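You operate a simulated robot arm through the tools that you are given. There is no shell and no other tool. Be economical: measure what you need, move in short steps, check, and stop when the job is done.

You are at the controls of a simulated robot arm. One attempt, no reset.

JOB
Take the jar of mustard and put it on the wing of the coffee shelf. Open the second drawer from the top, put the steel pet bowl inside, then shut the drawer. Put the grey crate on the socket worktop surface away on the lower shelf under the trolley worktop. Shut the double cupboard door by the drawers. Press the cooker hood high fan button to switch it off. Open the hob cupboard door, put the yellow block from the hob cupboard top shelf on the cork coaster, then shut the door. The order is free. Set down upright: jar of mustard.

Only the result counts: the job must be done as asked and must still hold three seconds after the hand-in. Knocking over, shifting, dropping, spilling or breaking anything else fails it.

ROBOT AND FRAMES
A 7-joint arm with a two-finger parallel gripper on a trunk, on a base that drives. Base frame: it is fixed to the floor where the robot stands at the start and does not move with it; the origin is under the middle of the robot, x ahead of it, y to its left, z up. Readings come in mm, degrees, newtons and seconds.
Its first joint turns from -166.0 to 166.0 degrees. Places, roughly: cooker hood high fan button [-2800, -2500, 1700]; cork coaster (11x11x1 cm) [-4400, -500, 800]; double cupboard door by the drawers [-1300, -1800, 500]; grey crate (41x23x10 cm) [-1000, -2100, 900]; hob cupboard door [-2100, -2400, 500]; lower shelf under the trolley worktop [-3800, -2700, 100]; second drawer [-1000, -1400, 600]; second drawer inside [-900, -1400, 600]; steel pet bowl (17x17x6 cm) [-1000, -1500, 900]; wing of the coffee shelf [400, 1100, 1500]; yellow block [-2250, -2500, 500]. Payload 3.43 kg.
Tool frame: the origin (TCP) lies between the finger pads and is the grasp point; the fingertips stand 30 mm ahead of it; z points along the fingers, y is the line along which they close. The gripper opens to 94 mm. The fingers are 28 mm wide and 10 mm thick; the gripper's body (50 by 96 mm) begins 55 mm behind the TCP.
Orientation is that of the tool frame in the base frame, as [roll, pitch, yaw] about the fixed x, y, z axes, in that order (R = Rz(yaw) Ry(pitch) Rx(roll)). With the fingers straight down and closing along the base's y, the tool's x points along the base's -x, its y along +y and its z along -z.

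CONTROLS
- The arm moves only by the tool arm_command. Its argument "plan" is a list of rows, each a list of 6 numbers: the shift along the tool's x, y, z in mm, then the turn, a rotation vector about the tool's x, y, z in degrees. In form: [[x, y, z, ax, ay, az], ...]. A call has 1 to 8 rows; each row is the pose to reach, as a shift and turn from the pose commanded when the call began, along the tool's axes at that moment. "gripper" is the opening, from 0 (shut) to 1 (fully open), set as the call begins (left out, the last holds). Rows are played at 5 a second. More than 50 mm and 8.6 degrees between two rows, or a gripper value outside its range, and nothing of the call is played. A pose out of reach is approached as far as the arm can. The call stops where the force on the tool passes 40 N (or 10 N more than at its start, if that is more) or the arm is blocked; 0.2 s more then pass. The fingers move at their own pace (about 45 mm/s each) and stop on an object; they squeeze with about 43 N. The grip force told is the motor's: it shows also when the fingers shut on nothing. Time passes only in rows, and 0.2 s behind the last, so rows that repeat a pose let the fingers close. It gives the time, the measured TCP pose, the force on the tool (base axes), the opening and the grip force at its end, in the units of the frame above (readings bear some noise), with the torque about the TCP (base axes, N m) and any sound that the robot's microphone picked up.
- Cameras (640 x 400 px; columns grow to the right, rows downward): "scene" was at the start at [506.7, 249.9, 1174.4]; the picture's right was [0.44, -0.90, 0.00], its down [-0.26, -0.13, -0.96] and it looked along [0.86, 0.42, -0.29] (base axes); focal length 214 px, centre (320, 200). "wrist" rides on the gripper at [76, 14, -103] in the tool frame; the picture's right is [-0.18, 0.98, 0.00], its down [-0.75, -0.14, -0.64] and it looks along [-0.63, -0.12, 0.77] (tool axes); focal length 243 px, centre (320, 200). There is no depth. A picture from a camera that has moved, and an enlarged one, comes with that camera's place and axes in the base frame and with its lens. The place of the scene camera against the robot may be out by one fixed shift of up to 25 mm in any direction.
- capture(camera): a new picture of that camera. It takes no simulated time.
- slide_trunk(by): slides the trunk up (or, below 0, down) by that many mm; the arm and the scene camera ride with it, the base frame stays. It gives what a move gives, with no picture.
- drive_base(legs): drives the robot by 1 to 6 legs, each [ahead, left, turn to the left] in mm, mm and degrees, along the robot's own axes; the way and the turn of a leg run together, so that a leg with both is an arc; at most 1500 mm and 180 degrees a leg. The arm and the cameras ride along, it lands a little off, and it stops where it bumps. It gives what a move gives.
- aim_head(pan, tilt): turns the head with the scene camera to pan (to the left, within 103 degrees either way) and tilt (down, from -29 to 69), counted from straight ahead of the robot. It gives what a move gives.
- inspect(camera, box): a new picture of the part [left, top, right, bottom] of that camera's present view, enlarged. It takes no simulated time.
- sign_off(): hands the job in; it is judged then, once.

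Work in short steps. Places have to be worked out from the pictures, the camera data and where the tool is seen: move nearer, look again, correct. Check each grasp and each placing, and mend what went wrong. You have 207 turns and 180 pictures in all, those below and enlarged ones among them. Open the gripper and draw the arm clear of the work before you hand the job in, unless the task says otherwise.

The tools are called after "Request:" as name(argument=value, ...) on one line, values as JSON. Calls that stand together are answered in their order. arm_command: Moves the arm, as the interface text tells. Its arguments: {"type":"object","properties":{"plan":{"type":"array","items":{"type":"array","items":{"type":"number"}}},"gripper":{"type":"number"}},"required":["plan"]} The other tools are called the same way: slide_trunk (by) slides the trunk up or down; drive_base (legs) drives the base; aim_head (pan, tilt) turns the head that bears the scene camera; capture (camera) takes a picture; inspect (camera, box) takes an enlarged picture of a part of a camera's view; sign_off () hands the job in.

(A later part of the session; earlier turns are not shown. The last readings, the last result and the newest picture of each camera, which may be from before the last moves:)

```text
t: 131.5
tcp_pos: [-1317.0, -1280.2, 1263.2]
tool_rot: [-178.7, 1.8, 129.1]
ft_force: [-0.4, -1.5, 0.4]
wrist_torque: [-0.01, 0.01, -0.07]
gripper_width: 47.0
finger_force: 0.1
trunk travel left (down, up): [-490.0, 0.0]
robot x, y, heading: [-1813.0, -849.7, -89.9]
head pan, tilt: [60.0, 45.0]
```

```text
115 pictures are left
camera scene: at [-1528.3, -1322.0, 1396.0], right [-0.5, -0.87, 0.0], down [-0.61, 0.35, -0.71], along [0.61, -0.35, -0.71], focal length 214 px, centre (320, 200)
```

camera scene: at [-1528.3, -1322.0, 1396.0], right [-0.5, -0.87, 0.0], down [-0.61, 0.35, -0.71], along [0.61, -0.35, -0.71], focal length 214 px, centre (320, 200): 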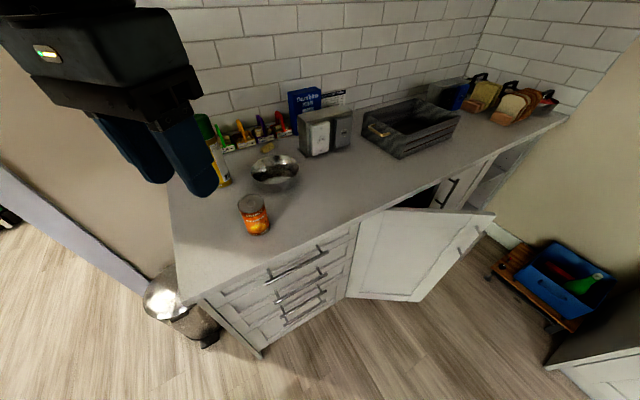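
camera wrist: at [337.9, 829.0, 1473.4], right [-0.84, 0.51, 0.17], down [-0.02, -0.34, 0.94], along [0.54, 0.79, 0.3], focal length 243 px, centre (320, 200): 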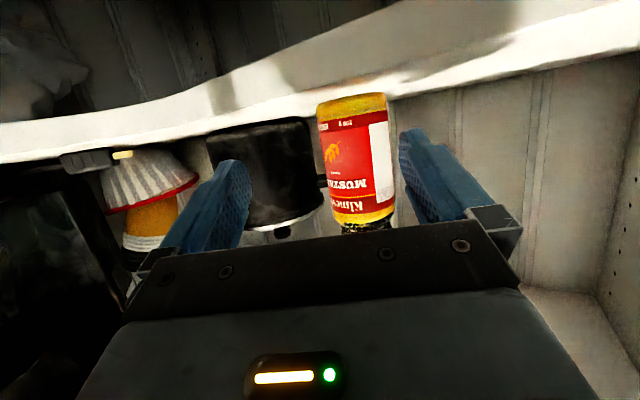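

Handle 2 triangulates to about [−1245, −1410, 710]. I roll the tool so it will close vertically (turn 54° about its axis) while drawing it 90 mm from the counter.

Request:
arm_command(plan=[[8, -10, 0, 0, 0, 8], [16, -20, 0, 0, 0, 16], [24, -30, 0, 0, 0, 24], [32, -40, 0, 0, 0, 32], [40, -50, 0, 0, 0, 40], [48, -60, 0, 0, 0, 47], [56, -70, 0, 0, 0, 54]])

Request:
arm_command(plan=[[0, 0, 0, -8, 0, 0], [0, 0, 0, -16, 0, 0], [0, 0, 0, -24, 0, 0], [0, 0, 0, -32, 0, 0], [0, 0, 0, -40, 0, 0], [0, 0, 0, -48, 0, 0], [0, 0, 0, -55, 0, 0]])

Request:
capture(camera="scene")

```text
t: 133.3
tcp_pos: [-1414.8, -1307.5, 1262.2]
tool_rot: [179.5, 2.0, 71.1]
ft_force: [0.0, -0.5, -0.1]
wrist_torque: [0.0, -0.05, -0.01]
gripper_width: 46.9
finger_force: 0.1
trunk travel left (down, up): [-490.0, 0.0]
robot x, y, heading: [-1813.9, -851.1, -90.1]
head pan, tilt: [60.0, 45.0]
stopped in row 7: the arm was blocked; the commanded pose is now the measured one
```

```text
t: 134.4
tcp_pos: [-1376.7, -1358.7, 1272.2]
tool_rot: [144.5, 4.4, 72.5]
ft_force: [-0.9, 0.2, -1.5]
wrist_torque: [0.01, -0.03, 0.0]
gripper_width: 46.9
finger_force: 0.0
trunk travel left (down, up): [-490.0, 0.0]
robot x, y, heading: [-1812.0, -853.6, -89.9]
head pan, tilt: [60.0, 45.0]
stopped in row 5: the arm was blocked; the commanded pose is now the measured one
```

```text
114 pictures are left
camera scene: at [-1544.8, -1316.4, 1374.3], right [-0.55, -0.84, 0.0], down [-0.74, 0.48, -0.47], along [0.39, -0.26, -0.88], focal length 214 px, centre (320, 200)
```

scene: 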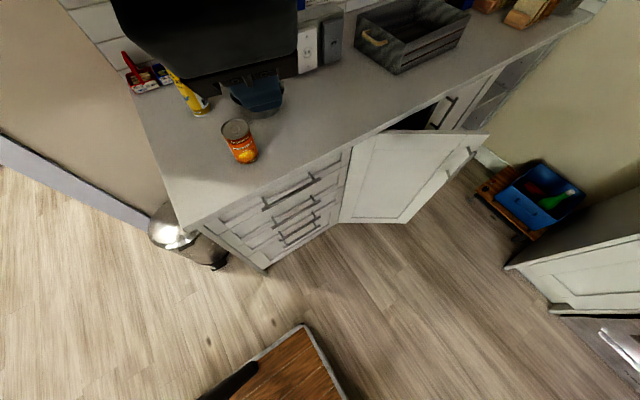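

The arm is again pressing the head; the working bearing is poor here. I turn the head away and drive past the ball to stand diagonally (heading −45°) further off.

Request:
aim_head(pan=-50, tilt=50)

Request:
drive_base(legs=[[600, 0, 0]])

Request:
capture(camera="scene")

```text
t: 136.3
tcp_pos: [-1381.6, -1360.1, 1266.7]
tool_rot: [144.8, 3.9, 71.7]
ft_force: [0.1, 0.4, 0.6]
wrist_torque: [0.01, 0.0, -0.02]
gripper_width: 46.8
finger_force: 0.0
trunk travel left (down, up): [-490.0, 0.0]
robot x, y, heading: [-1812.0, -855.5, -90.0]
head pan, tilt: [-50.0, 50.0]
```

```text
t: 139.7
tcp_pos: [-1377.7, -1960.4, 1267.7]
tool_rot: [144.8, 3.9, 72.1]
ft_force: [-0.8, 0.8, -0.3]
wrist_torque: [0.03, 0.03, 0.02]
gripper_width: 47.0
finger_force: 0.0
trunk travel left (down, up): [-490.0, 0.0]
robot x, y, heading: [-1810.7, -1452.9, -89.6]
head pan, tilt: [-50.0, 50.0]
```

```text
113 pictures are left
camera scene: at [-1653.0, -1931.8, 1389.1], right [-0.65, 0.76, 0.0], down [0.58, 0.5, -0.64], along [-0.49, -0.42, -0.77], focal length 214 px, centre (320, 200)
```

scene: 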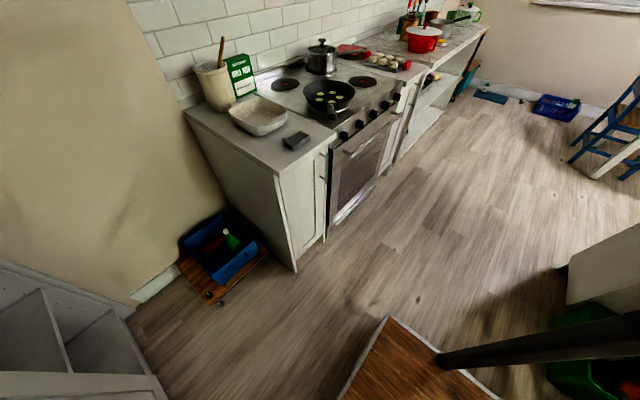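

The way is clear. I strafe away from the counter and then turn left 45°.

Request:
drive_base(legs=[[70, -220, 0], [0, 0, 45]])

Request:
capture(camera="wrist")

```text
t: 143.5
tcp_pos: [-1370.4, -1580.5, 1267.8]
tool_rot: [144.7, 3.9, 116.5]
ft_force: [0.4, 0.1, -0.7]
wrist_torque: [0.0, 0.04, -0.04]
gripper_width: 46.7
finger_force: 0.0
trunk travel left (down, up): [-490.0, 0.0]
robot x, y, heading: [-2037.0, -1526.3, -45.2]
head pan, tilt: [-50.0, 50.0]
```

```text
112 pictures are left
camera wrist: at [-1449.5, -1530.2, 1355.2], right [0.78, 0.23, 0.58], down [-0.11, -0.86, 0.49], along [0.61, -0.45, -0.65], focal length 243 px, centre (320, 200)
```

wrist: 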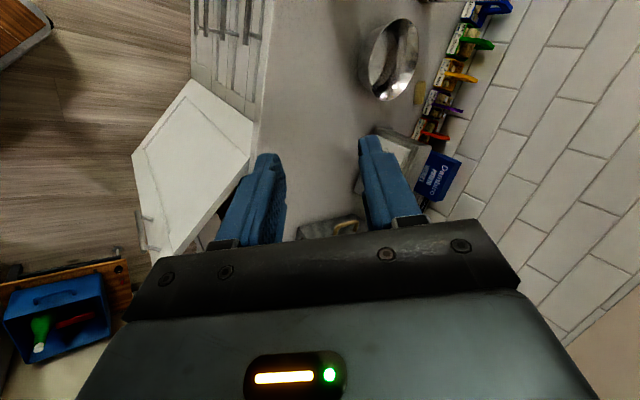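

I swing the tool toward +y and square its yaw to face the drawers, before lowering.

Request:
arm_command(plan=[[42, 4, 2, 0.4, -3.2, 4.5], [85, 7, 5, 0.8, -6.4, 9], [128, 11, 8, 1.1, -9.5, 13.5], [170, 14, 10, 1.5, -12.7, 18]])

Request:
slide_trunk(by=-440)

Request:
aim_head(pan=40, tilt=20)

Request:
capture(camera="scene")

Request:
capture(camera="wrist")

```text
t: 144.0
tcp_pos: [-1354.0, -1618.7, 1263.7]
tool_rot: [144.7, 3.7, 95.3]
ft_force: [0.5, -0.7, -0.4]
wrist_torque: [0.02, 0.0, -0.03]
gripper_width: 47.1
finger_force: 0.1
trunk travel left (down, up): [-490.0, 0.0]
robot x, y, heading: [-2034.9, -1523.3, -45.4]
head pan, tilt: [-50.0, 50.0]
stopped in row 2: the arm was blocked; the commanded pose is now the measured one
```

```text
refused: -440 is not a number from -400 to 400
```

```text
t: 145.7
tcp_pos: [-1353.7, -1615.4, 1264.0]
tool_rot: [144.7, 3.9, 95.7]
ft_force: [0.1, -0.6, -0.5]
wrist_torque: [-0.02, 0.04, 0.03]
gripper_width: 47.0
finger_force: 0.0
trunk travel left (down, up): [-490.0, 0.0]
robot x, y, heading: [-2034.4, -1525.3, -45.4]
head pan, tilt: [40.0, 20.0]
```

```text
111 pictures are left
camera scene: at [-1494.6, -1707.5, 1429.3], right [-0.3, -0.96, 0.0], down [-0.38, 0.12, -0.92], along [0.88, -0.27, -0.4], focal length 214 px, centre (320, 200)
```

scene: 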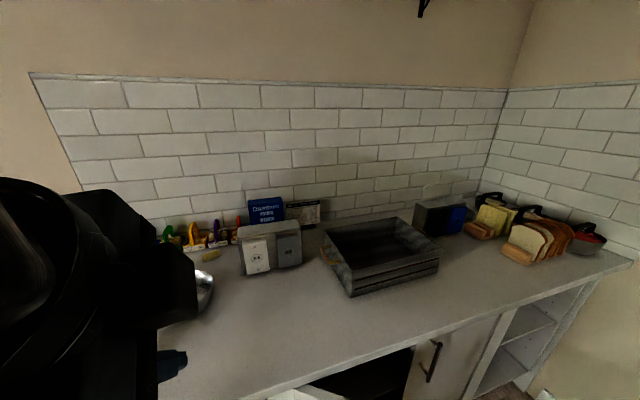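

```text
110 pictures are left
camera wrist: at [-1408.2, -1540.1, 1351.9], right [0.81, -0.06, 0.58], down [-0.41, -0.77, 0.49], along [0.41, -0.64, -0.65], focal length 243 px, centre (320, 200)
```

wrist: 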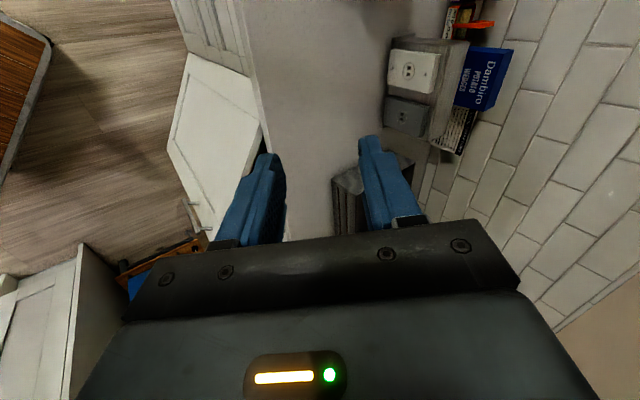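

The same pinch near the head: the tool must be further robot-left. I extend it 200 mm outward over the counter (clear at this height), with the head turned away.

Request:
aim_head(pan=-40, tilt=30)

Request:
arm_command(plan=[[25, 25, 18, 0, 0, 0], [50, 50, 36, 0, 0, 0], [75, 75, 53, 0, 0, 0], [100, 100, 71, 0, 0, 0], [126, 126, 89, 0, 0, 0]])

```text
t: 147.2
tcp_pos: [-1354.4, -1617.7, 1264.4]
tool_rot: [144.8, 3.7, 95.3]
ft_force: [-1.1, -0.1, 0.2]
wrist_torque: [0.02, 0.0, 0.02]
gripper_width: 47.0
finger_force: 0.0
trunk travel left (down, up): [-490.0, 0.0]
robot x, y, heading: [-2033.7, -1527.9, -45.2]
head pan, tilt: [-40.0, 30.0]
```

```text
t: 148.4
tcp_pos: [-1212.4, -1476.6, 1256.8]
tool_rot: [144.7, 3.7, 95.5]
ft_force: [0.0, 0.4, -0.2]
wrist_torque: [0.01, -0.04, -0.01]
gripper_width: 46.9
finger_force: 0.0
trunk travel left (down, up): [-490.0, 0.0]
robot x, y, heading: [-2033.1, -1526.7, -45.2]
head pan, tilt: [-40.0, 30.0]
```

The arm is now in its comfortable zone. I tilt the tool 15° flatter and move the base so the tool is in front of the drawers.

Request:
arm_command(plan=[[0, 0, 0, -7.5, 0, 0], [0, 0, 0, -15, 0, 0]])

Request:
drive_base(legs=[[-137, -46, 0]])

Request:
slide_trunk(by=-400)

Request:
capture(camera="wrist")

```text
t: 149.0
tcp_pos: [-1213.1, -1477.7, 1256.7]
tool_rot: [129.8, 3.7, 95.4]
ft_force: [0.5, -0.3, 0.0]
wrist_torque: [-0.01, 0.0, 0.01]
gripper_width: 47.1
finger_force: 0.0
trunk travel left (down, up): [-490.0, 0.0]
robot x, y, heading: [-2033.7, -1526.6, -45.2]
head pan, tilt: [-40.0, 30.0]
```

```text
t: 150.0
tcp_pos: [-1265.6, -1450.9, 1256.2]
tool_rot: [129.8, 3.8, 95.7]
ft_force: [-1.9, 0.6, 0.7]
wrist_torque: [-0.02, -0.01, -0.02]
gripper_width: 47.1
finger_force: 0.1
trunk travel left (down, up): [-490.0, 0.0]
robot x, y, heading: [-2087.3, -1502.6, -45.0]
head pan, tilt: [-40.0, 30.0]
stopped in leg 1: the robot was blocked; the commanded pose is now the measured one
```

```text
t: 153.1
tcp_pos: [-1258.9, -1459.6, 908.7]
tool_rot: [128.6, 2.9, 94.4]
ft_force: [-6.6, 2.9, 12.6]
wrist_torque: [0.22, -0.51, 0.2]
gripper_width: 50.8
finger_force: 3.3
trunk travel left (down, up): [-132.0, 358.0]
robot x, y, heading: [-2086.6, -1501.0, -45.1]
head pan, tilt: [-40.0, 30.0]
stopped: the force on the tool passed its limit at 109 N (the readings are from after the stop); the commanded pose is now the measured one
```

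```text
109 pictures are left
camera wrist: at [-1335.7, -1387.2, 981.2], right [0.62, -0.1, 0.78], down [-0.53, -0.78, 0.33], along [0.58, -0.62, -0.54], focal length 243 px, centre (320, 200)
```

wrist: 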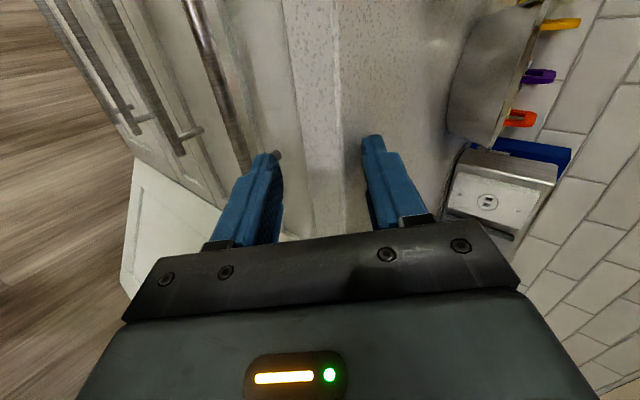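

The fingers landed on the counter edge; I raise the trunk 60 mm at once.

Request:
slide_trunk(by=70)

Request:
aim_head(pan=103, tilt=60)

Request:
capture(camera="scene")

Request:
capture(camera="wrist")

```text
t: 154.2
tcp_pos: [-1261.7, -1457.1, 981.3]
tool_rot: [128.6, 3.0, 94.6]
ft_force: [0.1, -0.4, -0.4]
wrist_torque: [-0.02, 0.02, -0.02]
gripper_width: 47.0
finger_force: 0.1
trunk travel left (down, up): [-202.0, 288.0]
robot x, y, heading: [-2086.4, -1502.6, -45.1]
head pan, tilt: [-40.0, 30.0]
```

```text
t: 156.4
tcp_pos: [-1260.9, -1457.7, 979.0]
tool_rot: [128.7, 2.9, 94.6]
ft_force: [0.1, -0.3, 0.0]
wrist_torque: [-0.04, -0.02, -0.01]
gripper_width: 47.1
finger_force: 0.1
trunk travel left (down, up): [-202.0, 288.0]
robot x, y, heading: [-2084.7, -1503.6, -44.8]
head pan, tilt: [103.0, 60.0]
```

```text
108 pictures are left
camera scene: at [-1599.4, -1597.5, 1088.7], right [0.85, -0.53, 0.0], down [-0.46, -0.73, -0.5], along [0.27, 0.42, -0.87], focal length 214 px, centre (320, 200)
```

scene: 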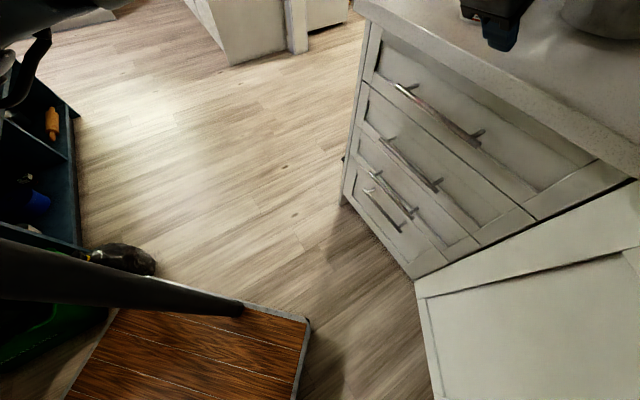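

```text
107 pictures are left
camera wrist: at [-1337.2, -1385.5, 1051.6], right [0.62, -0.09, 0.78], down [-0.53, -0.78, 0.33], along [0.58, -0.62, -0.54], focal length 243 px, centre (320, 200)
```

wrist: 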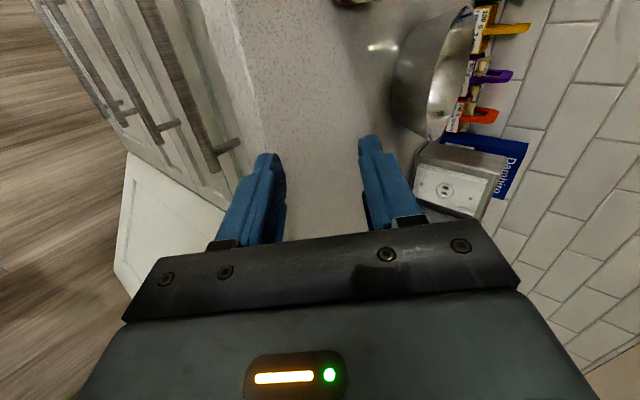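

The scene view shows four drawers well: second handle near [−1240, −1430, 690]. I try pulling the tool 90 mm away from the counter with the arm (head turned away).

Request:
aim_head(pan=-60, tilt=40)

Request:
arm_command(plan=[[10, -14, -17, 0, 0, 0], [20, -28, -34, 0, 0, 0], [28, -42, -51, 0, 0, 0], [37, -55, -68, 0, 0, 0]])

Request:
capture(camera="scene")

```text
t: 158.9
tcp_pos: [-1259.7, -1458.5, 979.0]
tool_rot: [128.6, 3.0, 94.6]
ft_force: [-1.1, -0.5, 0.0]
wrist_torque: [0.0, -0.01, 0.01]
gripper_width: 46.9
finger_force: 0.1
trunk travel left (down, up): [-202.0, 288.0]
robot x, y, heading: [-2083.4, -1500.2, -45.0]
head pan, tilt: [-60.0, 40.0]
```

```text
t: 159.8
tcp_pos: [-1290.5, -1531.0, 973.4]
tool_rot: [128.8, 3.9, 84.7]
ft_force: [-0.4, 0.5, 0.0]
wrist_torque: [-0.02, -0.02, 0.01]
gripper_width: 47.1
finger_force: 0.0
trunk travel left (down, up): [-202.0, 288.0]
robot x, y, heading: [-2087.8, -1500.1, -45.0]
head pan, tilt: [-60.0, 40.0]
stopped in row 4: the arm was blocked; the commanded pose is now the measured one
```

```text
106 pictures are left
camera scene: at [-1656.8, -1736.2, 1115.4], right [-0.97, 0.26, 0.0], down [0.17, 0.62, -0.77], along [-0.2, -0.74, -0.64], focal length 214 px, centre (320, 200)
```

scene: 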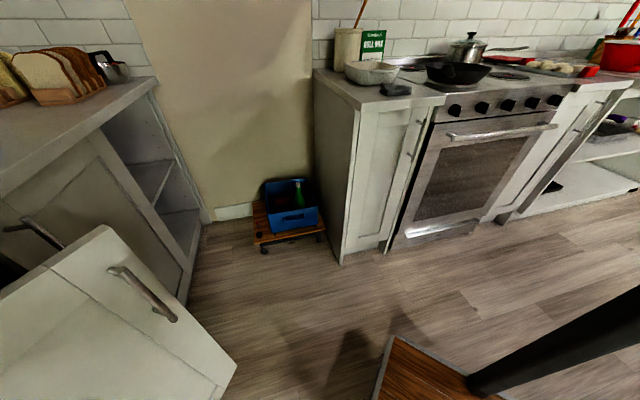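

The fold limit depends on radius (needs R≳800 with a flat tool), so I reposition the base south at heading −23° and work radially from there, pulling by driving. First I raise the trunk.

Request:
slide_trunk(by=170)

Request:
drive_base(legs=[[309, -186, 0], [0, 0, 22]])

Request:
aim_head(pan=55, tilt=40)

Request:
capture(camera="scene")

```text
t: 161.7
tcp_pos: [-1289.5, -1530.8, 1142.6]
tool_rot: [128.8, 4.0, 84.7]
ft_force: [-0.1, 0.1, 0.2]
wrist_torque: [0.04, 0.01, 0.0]
gripper_width: 47.0
finger_force: 0.1
trunk travel left (down, up): [-372.0, 118.0]
robot x, y, heading: [-2085.1, -1499.2, -44.9]
head pan, tilt: [-60.0, 40.0]
```

```text
t: 165.2
tcp_pos: [-1252.9, -1579.5, 1143.2]
tool_rot: [128.7, 4.0, 106.7]
ft_force: [0.0, -0.1, 0.3]
wrist_torque: [0.0, 0.02, 0.0]
gripper_width: 47.0
finger_force: 0.1
trunk travel left (down, up): [-372.0, 118.0]
robot x, y, heading: [-2001.4, -1845.8, -23.2]
head pan, tilt: [-60.0, 40.0]
```

```text
t: 167.2
tcp_pos: [-1253.2, -1578.5, 1143.3]
tool_rot: [128.8, 3.9, 106.8]
ft_force: [0.5, 0.4, -0.2]
wrist_torque: [0.03, 0.01, -0.01]
gripper_width: 47.0
finger_force: 0.1
trunk travel left (down, up): [-372.0, 118.0]
robot x, y, heading: [-2000.2, -1848.7, -23.1]
head pan, tilt: [55.0, 40.0]
```

```text
105 pictures are left
camera scene: at [-1457.3, -1778.1, 1285.4], right [0.53, -0.85, 0.0], down [-0.55, -0.34, -0.77], along [0.65, 0.4, -0.64], focal length 214 px, centre (320, 200)
```

scene: 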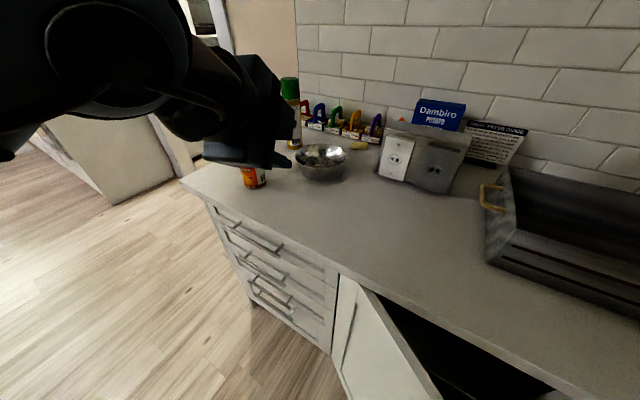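

Good pose. I move the base so the tool is ~85 mm in front of the counter at the handle's y, then lower partly.

Request:
drive_base(legs=[[-121, 88, 0]])

Request:
capture(camera="wrist")

```text
t: 168.5
tcp_pos: [-1330.6, -1450.1, 1143.3]
tool_rot: [128.8, 4.0, 106.9]
ft_force: [-0.6, 0.0, 0.0]
wrist_torque: [0.0, -0.02, 0.01]
gripper_width: 47.1
finger_force: 0.1
trunk travel left (down, up): [-372.0, 118.0]
robot x, y, heading: [-2077.1, -1722.0, -23.1]
head pan, tilt: [55.0, 40.0]
```

```text
104 pictures are left
camera wrist: at [-1421.8, -1394.3, 1214.1], right [0.63, 0.05, 0.78], down [-0.35, -0.87, 0.34], along [0.7, -0.49, -0.53], focal length 243 px, centre (320, 200)
```

wrist: 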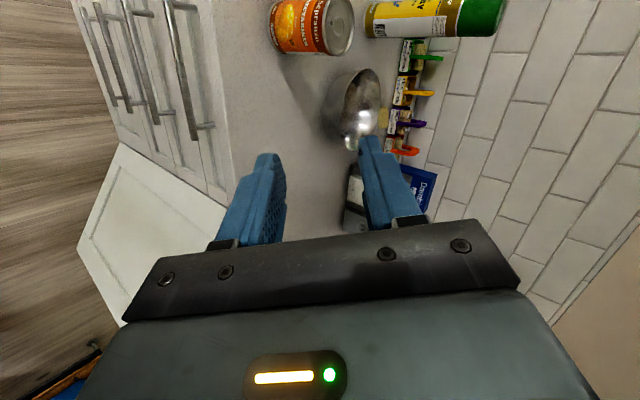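

Triangulation puts the second bar at x −1249, z 688, y −1330…−1502. I lower the trunk 372 mm in front of it.

Request:
slide_trunk(by=-200)

Request:
slide_trunk(by=-170)

Request:
capture(camera="wrist")

```text
t: 170.7
tcp_pos: [-1329.4, -1451.3, 946.1]
tool_rot: [128.8, 3.6, 106.6]
ft_force: [-0.2, 0.4, 0.4]
wrist_torque: [-0.01, -0.02, -0.03]
gripper_width: 47.1
finger_force: 0.0
trunk travel left (down, up): [-172.0, 318.0]
robot x, y, heading: [-2081.2, -1724.5, -22.8]
head pan, tilt: [55.0, 40.0]
```

```text
t: 172.6
tcp_pos: [-1320.8, -1457.8, 773.7]
tool_rot: [129.0, 3.5, 105.8]
ft_force: [0.3, 0.6, 0.3]
wrist_torque: [0.03, -0.03, 0.0]
gripper_width: 46.8
finger_force: 0.1
trunk travel left (down, up): [-2.0, 488.0]
robot x, y, heading: [-2081.0, -1722.5, -23.0]
head pan, tilt: [55.0, 40.0]
```

```text
103 pictures are left
camera wrist: at [-1410.7, -1401.9, 844.6], right [0.63, 0.04, 0.77], down [-0.37, -0.87, 0.34], along [0.68, -0.5, -0.53], focal length 243 px, centre (320, 200)
```

wrist: 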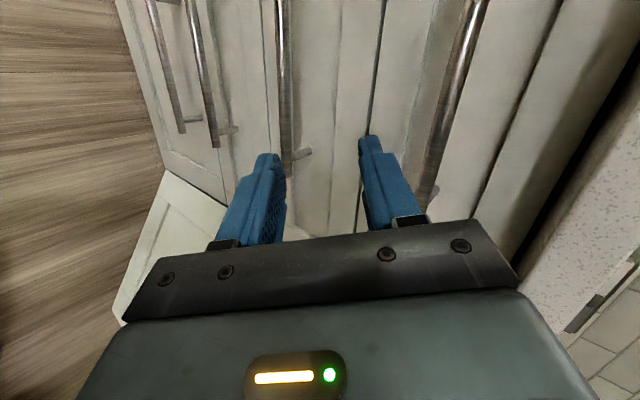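

The second bar is centered just off the left finger, z≈676. I set a 30 mm opening and move to pre-grasp.

Request:
arm_command(plan=[[5, -14, 25, 0, 0, 0], [11, -28, 49, 0, 0, 0], [11, -28, 49, 0, 0, 0]], gripper=0.34)

Request:
capture(camera="wrist")

```text
t: 173.4
tcp_pos: [-1311.6, -1436.5, 715.5]
tool_rot: [128.8, 4.3, 106.9]
ft_force: [0.0, -0.9, -0.1]
wrist_torque: [0.0, 0.01, 0.0]
gripper_width: 32.1
finger_force: 0.1
trunk travel left (down, up): [-2.0, 488.0]
robot x, y, heading: [-2077.4, -1721.6, -23.0]
head pan, tilt: [55.0, 40.0]
```

```text
102 pictures are left
camera wrist: at [-1404.0, -1381.3, 786.9], right [0.63, 0.06, 0.78], down [-0.35, -0.87, 0.35], along [0.7, -0.49, -0.53], focal length 243 px, centre (320, 200)
```

wrist: 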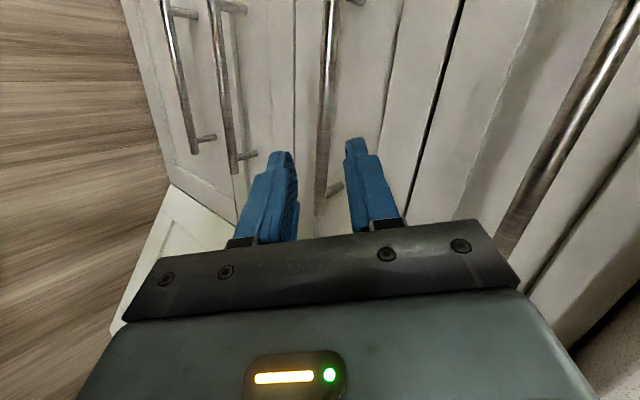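

The bar lies centered between the fingers. I advance 66 mm along the tool axis.

Request:
arm_command(plan=[[0, 4, 22, 0, 0, 0], [0, 5, 44, 0, 0, 0], [0, 5, 66, 0, 0, 0]])

Request:
capture(camera="wrist")

```text
t: 174.2
tcp_pos: [-1259.2, -1423.1, 682.8]
tool_rot: [128.7, 4.0, 106.8]
ft_force: [-0.1, -0.8, -0.3]
wrist_torque: [-0.01, -0.01, 0.05]
gripper_width: 32.1
finger_force: 0.0
trunk travel left (down, up): [-2.0, 488.0]
robot x, y, heading: [-2079.4, -1719.9, -22.6]
head pan, tilt: [55.0, 40.0]
```

```text
101 pictures are left
camera wrist: at [-1351.0, -1367.3, 753.7], right [0.63, 0.05, 0.78], down [-0.35, -0.87, 0.34], along [0.7, -0.49, -0.53], focal length 243 px, centre (320, 200)
```

wrist: 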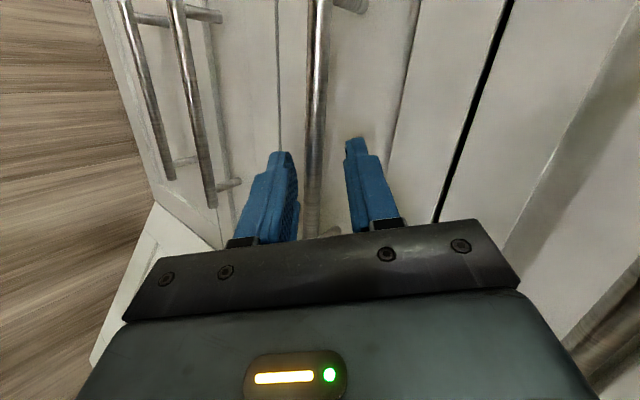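

The bar is between the pads; I close.

Request:
arm_command(plan=[[0, 0, 0, 0, 0, 0], [0, 0, 0, 0, 0, 0], [0, 0, 0, 0, 0, 0], [0, 0, 0, 0, 0, 0]], gripper=0)

```text
t: 175.0
tcp_pos: [-1263.7, -1423.3, 678.6]
tool_rot: [129.4, 3.8, 106.9]
ft_force: [-7.1, -2.7, -4.0]
wrist_torque: [1.33, 0.2, -0.55]
gripper_width: 15.7
finger_force: 45.1
trunk travel left (down, up): [-2.0, 488.0]
robot x, y, heading: [-2081.0, -1722.6, -22.9]
head pan, tilt: [55.0, 40.0]
stopped in row 4: the force on the tool passed its limit at 42 N (the readings are from after the stop); the commanded pose is now the measured one
```

Gripped the bar (15.7 mm). I pull by driving −x 100 mm.

Request:
drive_base(legs=[[-92, -39, 0]])

Request:
capture(camera="scene")

```text
t: 176.2
tcp_pos: [-1363.2, -1421.5, 679.8]
tool_rot: [129.3, 3.9, 107.0]
ft_force: [0.6, 0.2, 0.1]
wrist_torque: [-0.02, 0.02, -0.02]
gripper_width: 0.0
finger_force: 33.1
trunk travel left (down, up): [-2.0, 488.0]
robot x, y, heading: [-2180.4, -1724.5, -22.9]
head pan, tilt: [55.0, 40.0]
```

```text
100 pictures are left
camera scene: at [-1635.4, -1648.8, 915.4], right [0.53, -0.85, 0.0], down [-0.54, -0.34, -0.77], along [0.65, 0.41, -0.64], focal length 214 px, centre (320, 200)
```

scene: 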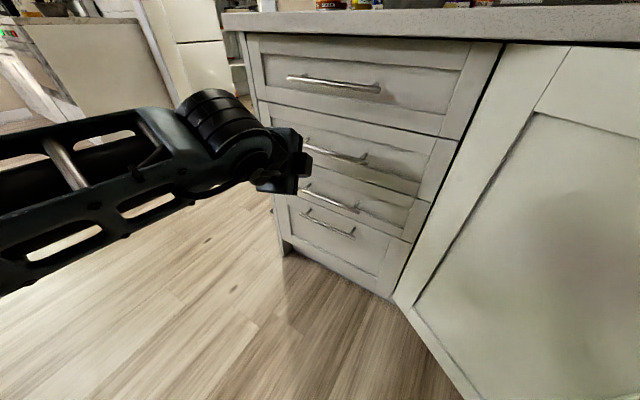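

It slipped off the tips. I'll grip steeper (35° from vertical) and deeper: raise 60 mm, tilt the tool 16°, open to 34 mm.

Request:
arm_command(plan=[[-4, 22, -19, 8, 0, 0], [-9, 45, -39, 16, 0, 0], [-9, 45, -39, 16, 0, 0]], gripper=0.36)

Request:
drive_base(legs=[[71, 30, 0]])

Request:
capture(camera="wrist")

```text
t: 177.0
tcp_pos: [-1362.6, -1427.4, 739.8]
tool_rot: [145.4, 3.8, 107.1]
ft_force: [0.0, -0.1, -0.2]
wrist_torque: [0.04, -0.04, -0.01]
gripper_width: 33.9
finger_force: 0.2
trunk travel left (down, up): [-2.0, 488.0]
robot x, y, heading: [-2181.3, -1721.7, -22.9]
head pan, tilt: [55.0, 40.0]
```

```text
t: 178.0
tcp_pos: [-1284.9, -1427.2, 738.9]
tool_rot: [145.3, 3.8, 107.1]
ft_force: [0.2, -0.1, -0.1]
wrist_torque: [0.0, 0.01, -0.03]
gripper_width: 33.7
finger_force: 0.0
trunk travel left (down, up): [-2.0, 488.0]
robot x, y, heading: [-2101.9, -1723.0, -22.8]
head pan, tilt: [55.0, 40.0]
```

```text
99 pictures are left
camera wrist: at [-1352.7, -1364.1, 826.5], right [0.82, 0.1, 0.57], down [-0.25, -0.83, 0.5], along [0.52, -0.55, -0.65], focal length 243 px, centre (320, 200)
```

wrist: 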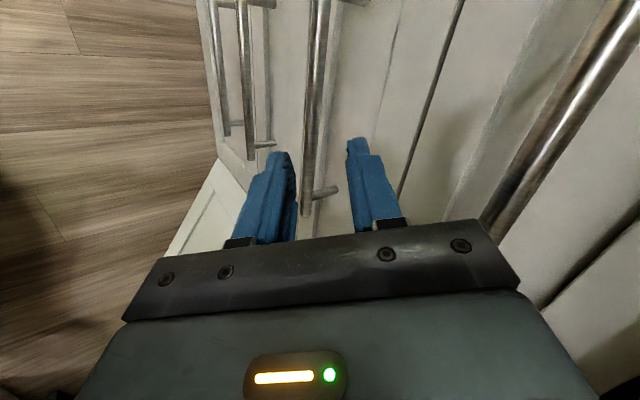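

The bar is in line again; I advance 66 mm along the tool and close.

Request:
arm_command(plan=[[0, -3, 22, 0, 0, 0], [0, -3, 44, 0, 0, 0], [0, -3, 66, 0, 0, 0]])

Request:
arm_command(plan=[[0, 0, 0, 0, 0, 0], [0, 0, 0, 0, 0, 0], [0, 0, 0, 0, 0, 0], [0, 0, 0, 0, 0, 0]], gripper=0)

Request:
capture(camera="wrist")

```text
t: 178.8
tcp_pos: [-1247.8, -1421.0, 680.5]
tool_rot: [145.3, 4.0, 107.2]
ft_force: [-0.5, 0.1, 0.7]
wrist_torque: [-0.02, 0.0, 0.01]
gripper_width: 33.8
finger_force: 0.0
trunk travel left (down, up): [-2.0, 488.0]
robot x, y, heading: [-2100.2, -1725.1, -22.7]
head pan, tilt: [55.0, 40.0]
```

```text
t: 179.8
tcp_pos: [-1250.4, -1420.3, 678.6]
tool_rot: [145.7, 3.9, 107.1]
ft_force: [-30.8, -7.1, -17.3]
wrist_torque: [0.18, 0.75, -1.51]
gripper_width: 20.3
finger_force: 45.2
trunk travel left (down, up): [-2.0, 488.0]
robot x, y, heading: [-2100.8, -1722.4, -22.9]
head pan, tilt: [55.0, 40.0]
```

```text
98 pictures are left
camera wrist: at [-1318.3, -1357.0, 767.4], right [0.82, 0.1, 0.57], down [-0.25, -0.83, 0.5], along [0.52, -0.55, -0.66], focal length 243 px, centre (320, 200)
```

wrist: 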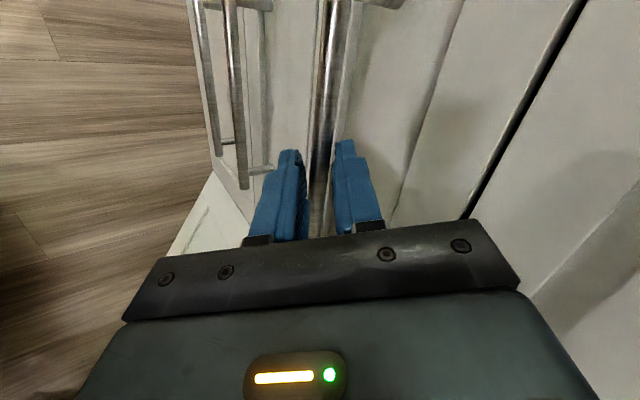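

A deep hold on the bar. I pull −x by 120 mm with the base.

Request:
drive_base(legs=[[-110, -47, 0]])

Request:
capture(camera="scene")

```text
t: 181.1
tcp_pos: [-1368.3, -1420.8, 680.8]
tool_rot: [145.5, 3.9, 107.2]
ft_force: [1.0, 7.5, -32.3]
wrist_torque: [1.21, 0.39, -0.87]
gripper_width: 19.9
finger_force: 45.1
trunk travel left (down, up): [-2.0, 488.0]
robot x, y, heading: [-2223.2, -1721.2, -23.1]
head pan, tilt: [55.0, 40.0]
```

```text
97 pictures are left
camera scene: at [-1676.8, -1648.9, 914.8], right [0.53, -0.85, 0.0], down [-0.55, -0.34, -0.77], along [0.65, 0.41, -0.64], focal length 214 px, centre (320, 200)
```

scene: 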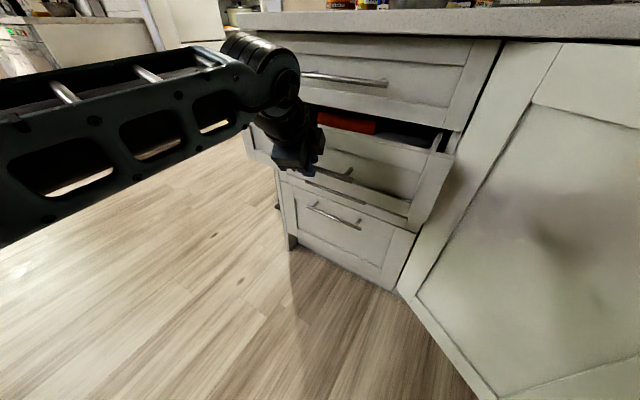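

The drawer is opening. I pull another 180 mm.

Request:
drive_base(legs=[[-166, -70, 0]])

Request:
capture(camera="scene")

```text
t: 182.6
tcp_pos: [-1550.1, -1421.9, 679.3]
tool_rot: [145.6, 3.9, 107.1]
ft_force: [0.8, 4.5, -14.0]
wrist_torque: [1.29, 0.2, -0.97]
gripper_width: 20.2
finger_force: 45.1
trunk travel left (down, up): [-2.0, 488.0]
robot x, y, heading: [-2404.0, -1720.4, -22.6]
head pan, tilt: [55.0, 40.0]
```

```text
96 pictures are left
camera scene: at [-1857.1, -1649.4, 915.1], right [0.53, -0.85, 0.0], down [-0.54, -0.34, -0.77], along [0.65, 0.41, -0.64], focal length 214 px, centre (320, 200)
```

scene: 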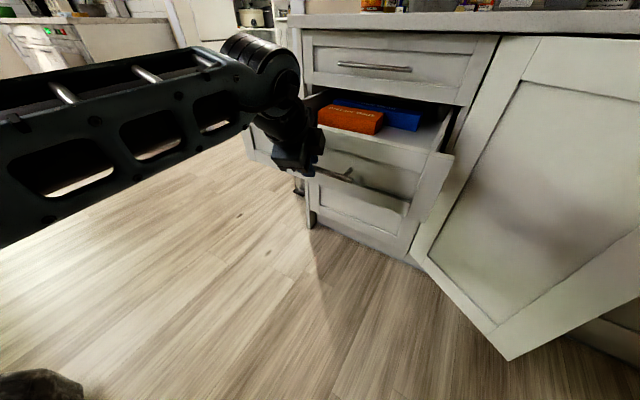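

The drawer is open 300 mm; it holds two boxes. I release the bar and withdraw up along the tool axis.

Request:
arm_command(plan=[[0, 0, 0, 0, 0, 0], [0, 0, 0, 0, 0, 0], [0, 0, -25, 0, 0, 0], [0, 0, -60, 0, 0, 0], [0, 0, -95, 0, 0, 0]], gripper=0.4)

Request:
slide_trunk(by=380)

Request:
capture(camera="scene")

Request:
capture(camera="wrist")

```text
t: 183.8
tcp_pos: [-1602.8, -1432.0, 758.4]
tool_rot: [145.5, 3.9, 107.1]
ft_force: [0.8, 0.4, -0.6]
wrist_torque: [0.01, 0.02, 0.05]
gripper_width: 37.5
finger_force: 0.1
trunk travel left (down, up): [-2.0, 488.0]
robot x, y, heading: [-2399.9, -1726.3, -22.9]
head pan, tilt: [55.0, 40.0]
```

```text
t: 187.4
tcp_pos: [-1602.9, -1431.8, 1138.3]
tool_rot: [145.5, 3.9, 107.2]
ft_force: [-0.1, -0.4, 0.4]
wrist_torque: [0.01, 0.01, -0.03]
gripper_width: 37.5
finger_force: 0.0
trunk travel left (down, up): [-382.0, 108.0]
robot x, y, heading: [-2403.0, -1722.9, -22.8]
head pan, tilt: [55.0, 40.0]
```

```text
95 pictures are left
camera scene: at [-1857.3, -1649.5, 1295.4], right [0.53, -0.85, 0.0], down [-0.54, -0.34, -0.77], along [0.65, 0.41, -0.64], focal length 214 px, centre (320, 200)
```

scene: 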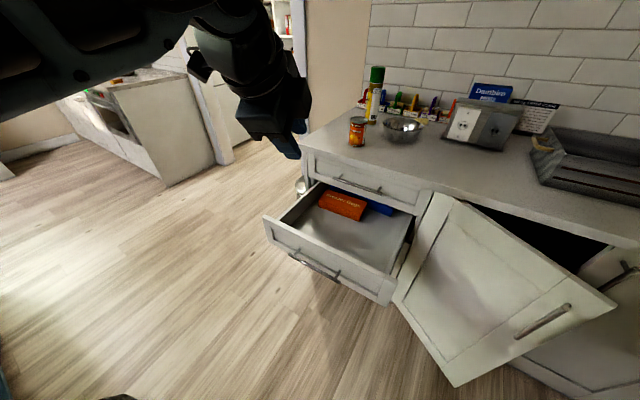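

```text
94 pictures are left
camera wrist: at [-1670.6, -1368.1, 1226.3], right [0.82, 0.1, 0.57], down [-0.25, -0.83, 0.5], along [0.52, -0.55, -0.65], focal length 243 px, centre (320, 200)
```

wrist: 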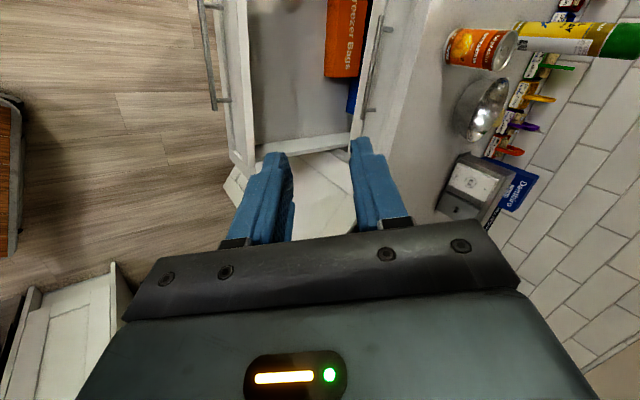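

The drawer has free room in front of the boxes. Now the bowl: centre ≈[−992, −1466], rim z≈960. I turn the tool straight down and drive closer.

Request:
arm_command(plan=[[0, 0, 0, 7, 0, 0], [0, 0, 0, 14, 0, 0], [0, 0, 0, 21, 0, 0], [0, 0, 0, 28, 0, 0], [0, 0, 0, 34.5, 0, 0]])

Request:
drive_base(legs=[[478, 238, 0]])

Request:
capture(camera="wrist")

Request:
capture(camera="scene")

```text
t: 188.8
tcp_pos: [-1628.9, -1403.0, 1133.0]
tool_rot: [-179.6, 4.2, 110.5]
ft_force: [-0.3, 0.9, -1.2]
wrist_torque: [0.02, 0.0, 0.03]
gripper_width: 37.5
finger_force: 0.1
trunk travel left (down, up): [-382.0, 108.0]
robot x, y, heading: [-2398.3, -1726.9, -22.6]
head pan, tilt: [55.0, 40.0]
stopped in row 5: the arm was blocked; the commanded pose is now the measured one
```

```text
t: 191.9
tcp_pos: [-1090.5, -1372.3, 1133.7]
tool_rot: [-179.7, 4.1, 109.7]
ft_force: [-0.3, -0.6, 0.6]
wrist_torque: [-0.03, -0.01, -0.03]
gripper_width: 37.6
finger_force: 0.1
trunk travel left (down, up): [-382.0, 108.0]
robot x, y, heading: [-1870.5, -1683.5, -23.5]
head pan, tilt: [55.0, 40.0]
```

```text
93 pictures are left
camera wrist: at [-1104.1, -1290.2, 1231.8], right [0.99, 0.16, 0.01], down [0.11, -0.71, 0.7], along [0.12, -0.69, -0.72], focal length 243 px, centre (320, 200)
```

wrist: 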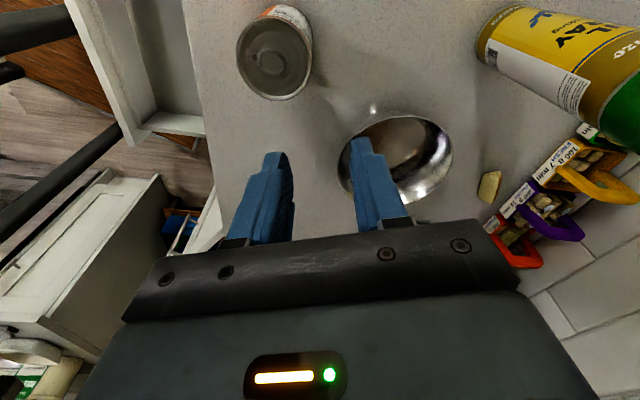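

```text
92 pictures are left
camera scene: at [-1322.4, -1616.5, 1295.4], right [0.52, -0.85, 0.0], down [-0.55, -0.34, -0.77], along [0.65, 0.4, -0.64], focal length 214 px, centre (320, 200)
```

scene: 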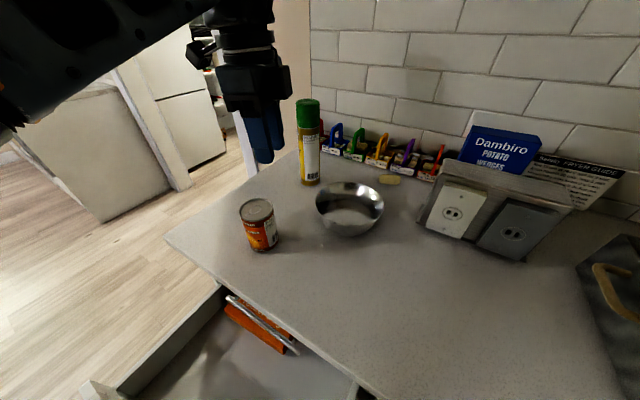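

Bowl centre measures [−970, −1463] from both cameras. I move over the near rim point [−1047, −1492] with the gripper at 45 mm.

Request:
arm_command(plan=[[-43, 0, 0, 0, -2, 0], [-86, 0, 5, 0, -4, 0], [-128, 0, 10, 0, -4, 0], [-128, 0, 50, 0, -4, 0], [-128, 0, 90, 0, -4, 0]], gripper=0.5)

Request:
capture(camera="wrist")

Request:
capture(camera="scene")

```text
t: 193.3
tcp_pos: [-1062.4, -1465.5, 1064.2]
tool_rot: [179.7, 7.7, 112.9]
ft_force: [0.3, 0.9, 0.8]
wrist_torque: [0.01, 0.0, 0.02]
gripper_width: 46.8
finger_force: 0.0
trunk travel left (down, up): [-382.0, 108.0]
robot x, y, heading: [-1870.4, -1684.3, -23.7]
head pan, tilt: [55.0, 40.0]
stopped in row 5: the arm was blocked; the commanded pose is now the measured one
```

```text
91 pictures are left
camera wrist: at [-1084.4, -1380.4, 1156.4], right [0.98, 0.22, 0.03], down [0.12, -0.67, 0.74], along [0.18, -0.71, -0.68], focal length 243 px, centre (320, 200)
```

wrist: 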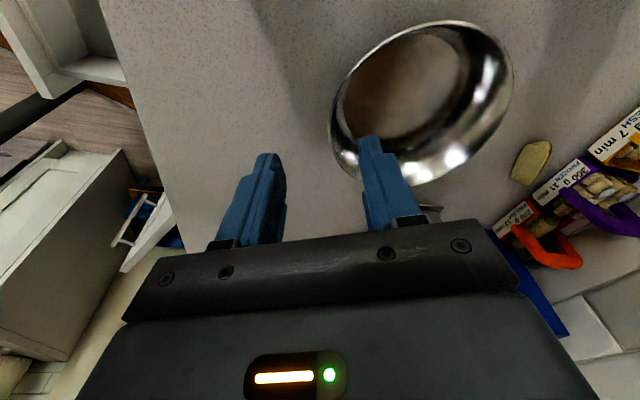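

```text
90 pictures are left
camera scene: at [-1322.4, -1616.6, 1295.4], right [0.52, -0.85, 0.0], down [-0.55, -0.34, -0.77], along [0.65, 0.4, -0.64], focal length 214 px, centre (320, 200)
```

scene: 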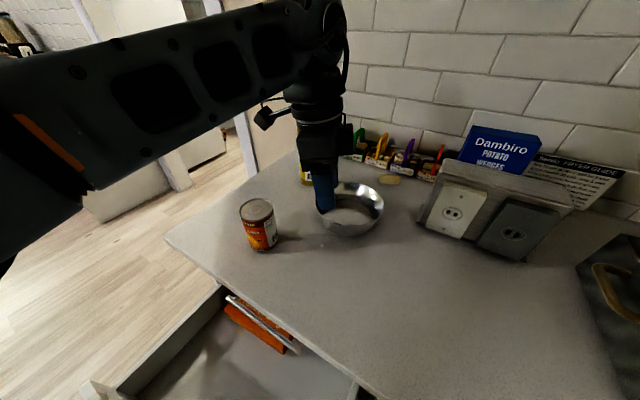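

The arm hit a joint limit; I use the base for the remaining small shift instead, and will lower by the trunk.

Request:
drive_base(legs=[[27, -20, 0]])

Request:
slide_trunk(by=-50)

Request:
capture(camera="wrist")

```text
t: 194.2
tcp_pos: [-1047.3, -1496.1, 1064.8]
tool_rot: [179.6, 7.7, 112.9]
ft_force: [-0.6, -0.4, 0.0]
wrist_torque: [0.02, -0.01, 0.01]
gripper_width: 47.1
finger_force: 0.1
trunk travel left (down, up): [-382.0, 108.0]
robot x, y, heading: [-1845.7, -1717.1, -23.4]
head pan, tilt: [55.0, 40.0]
```

```text
t: 195.1
tcp_pos: [-1045.8, -1494.6, 1014.4]
tool_rot: [179.6, 7.7, 112.9]
ft_force: [-0.2, 0.4, -0.3]
wrist_torque: [0.02, 0.0, 0.0]
gripper_width: 46.9
finger_force: 0.0
trunk travel left (down, up): [-332.0, 158.0]
robot x, y, heading: [-1851.6, -1716.0, -23.6]
head pan, tilt: [55.0, 40.0]
```

```text
89 pictures are left
camera wrist: at [-1067.8, -1409.5, 1106.5], right [0.98, 0.22, 0.03], down [0.12, -0.67, 0.74], along [0.18, -0.71, -0.68], focal length 243 px, centre (320, 200)
```

wrist: 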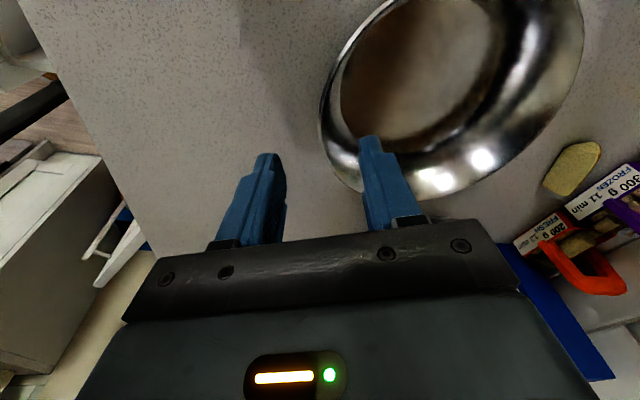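

The rim passes right under the TCP. I lower 55 mm and close on it.

Request:
slide_trunk(by=-55)

Request:
arm_command(plan=[[0, 0, 0, 0, 0, 0], [0, 0, 0, 0, 0, 0], [0, 0, 0, 0, 0, 0], [0, 0, 0, 0, 0, 0]], gripper=0)

Request:
capture(camera="wrist")

```text
t: 196.1
tcp_pos: [-1047.0, -1495.2, 958.8]
tool_rot: [179.7, 7.6, 113.0]
ft_force: [0.2, 0.0, 0.4]
wrist_torque: [0.03, 0.02, 0.02]
gripper_width: 47.0
finger_force: 0.0
trunk travel left (down, up): [-277.0, 213.0]
robot x, y, heading: [-1848.1, -1712.2, -23.5]
head pan, tilt: [55.0, 40.0]
```

```text
t: 197.1
tcp_pos: [-1044.6, -1495.3, 959.8]
tool_rot: [179.5, 7.5, 112.9]
ft_force: [2.1, 0.3, 9.0]
wrist_torque: [0.48, -1.26, -0.09]
gripper_width: 15.8
finger_force: 43.0
trunk travel left (down, up): [-277.0, 213.0]
robot x, y, heading: [-1857.1, -1712.2, -23.8]
head pan, tilt: [55.0, 40.0]
```

```text
88 pictures are left
camera wrist: at [-1067.6, -1409.8, 1052.1], right [0.98, 0.22, 0.03], down [0.12, -0.67, 0.74], along [0.18, -0.71, -0.68], focal length 243 px, centre (320, 200)
```

wrist: 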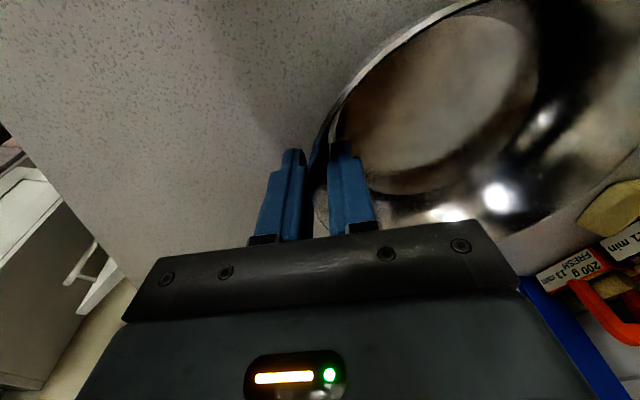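

The rim is held (15.8 mm). I lift 120 mm and check.

Request:
slide_trunk(by=120)

Request:
capture(camera="scene")

```text
t: 198.6
tcp_pos: [-1045.7, -1496.2, 1077.5]
tool_rot: [179.7, 7.7, 113.0]
ft_force: [1.2, 0.3, -1.4]
wrist_torque: [-0.04, 0.14, -0.02]
gripper_width: 8.0
finger_force: 42.5
trunk travel left (down, up): [-397.0, 93.0]
robot x, y, heading: [-1851.9, -1712.4, -23.4]
head pan, tilt: [55.0, 40.0]
```

```text
87 pictures are left
camera scene: at [-1305.7, -1645.8, 1310.3], right [0.52, -0.85, 0.0], down [-0.55, -0.34, -0.77], along [0.65, 0.4, -0.64], focal length 214 px, centre (320, 200)
```

scene: 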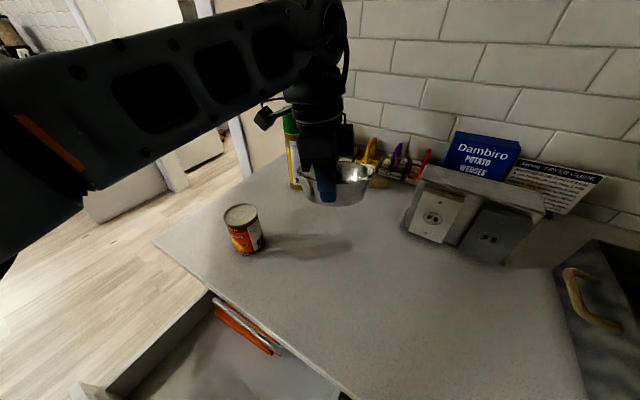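

The bowl hangs level. I raise 60 mm more and drive −x 428 mm to bring it over the open drawer.

Request:
slide_trunk(by=60)

Request:
drive_base(legs=[[-397, -161, 0]])

Request:
capture(camera="scene")

Request:
capture(camera="wrist")

```text
t: 199.6
tcp_pos: [-1045.1, -1494.9, 1138.9]
tool_rot: [179.8, 7.7, 112.9]
ft_force: [-0.1, 0.2, -2.2]
wrist_torque: [-0.05, 0.14, 0.0]
gripper_width: 7.8
finger_force: 42.0
trunk travel left (down, up): [-457.0, 33.0]
robot x, y, heading: [-1851.9, -1716.0, -23.4]
head pan, tilt: [55.0, 40.0]
```

```text
t: 202.2
tcp_pos: [-1478.8, -1485.8, 1138.8]
tool_rot: [179.6, 7.6, 113.0]
ft_force: [-0.2, 0.4, -2.7]
wrist_torque: [-0.05, 0.15, -0.01]
gripper_width: 8.1
finger_force: 42.1
trunk travel left (down, up): [-457.0, 33.0]
robot x, y, heading: [-2284.1, -1707.1, -23.6]
head pan, tilt: [55.0, 40.0]
```

```text
86 pictures are left
camera scene: at [-1738.8, -1636.9, 1370.3], right [0.52, -0.85, 0.0], down [-0.55, -0.34, -0.77], along [0.65, 0.4, -0.64], focal length 214 px, centre (320, 200)
```

scene: 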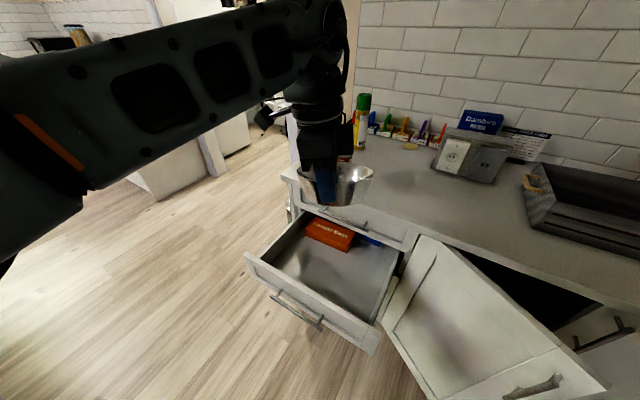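

```text
85 pictures are left
camera wrist: at [-1500.9, -1400.6, 1231.5], right [0.98, 0.22, 0.03], down [0.12, -0.67, 0.74], along [0.18, -0.71, -0.68], focal length 243 px, centre (320, 200)
```

wrist: 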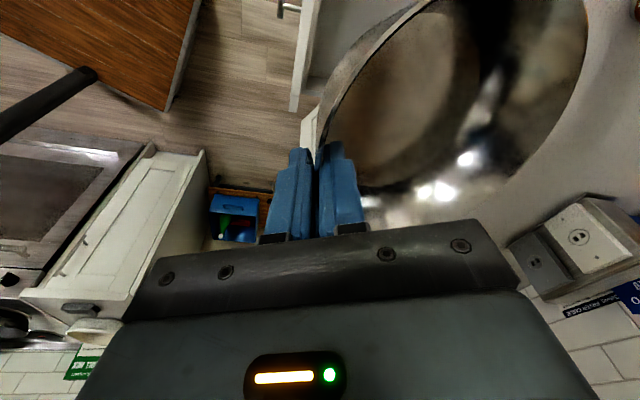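

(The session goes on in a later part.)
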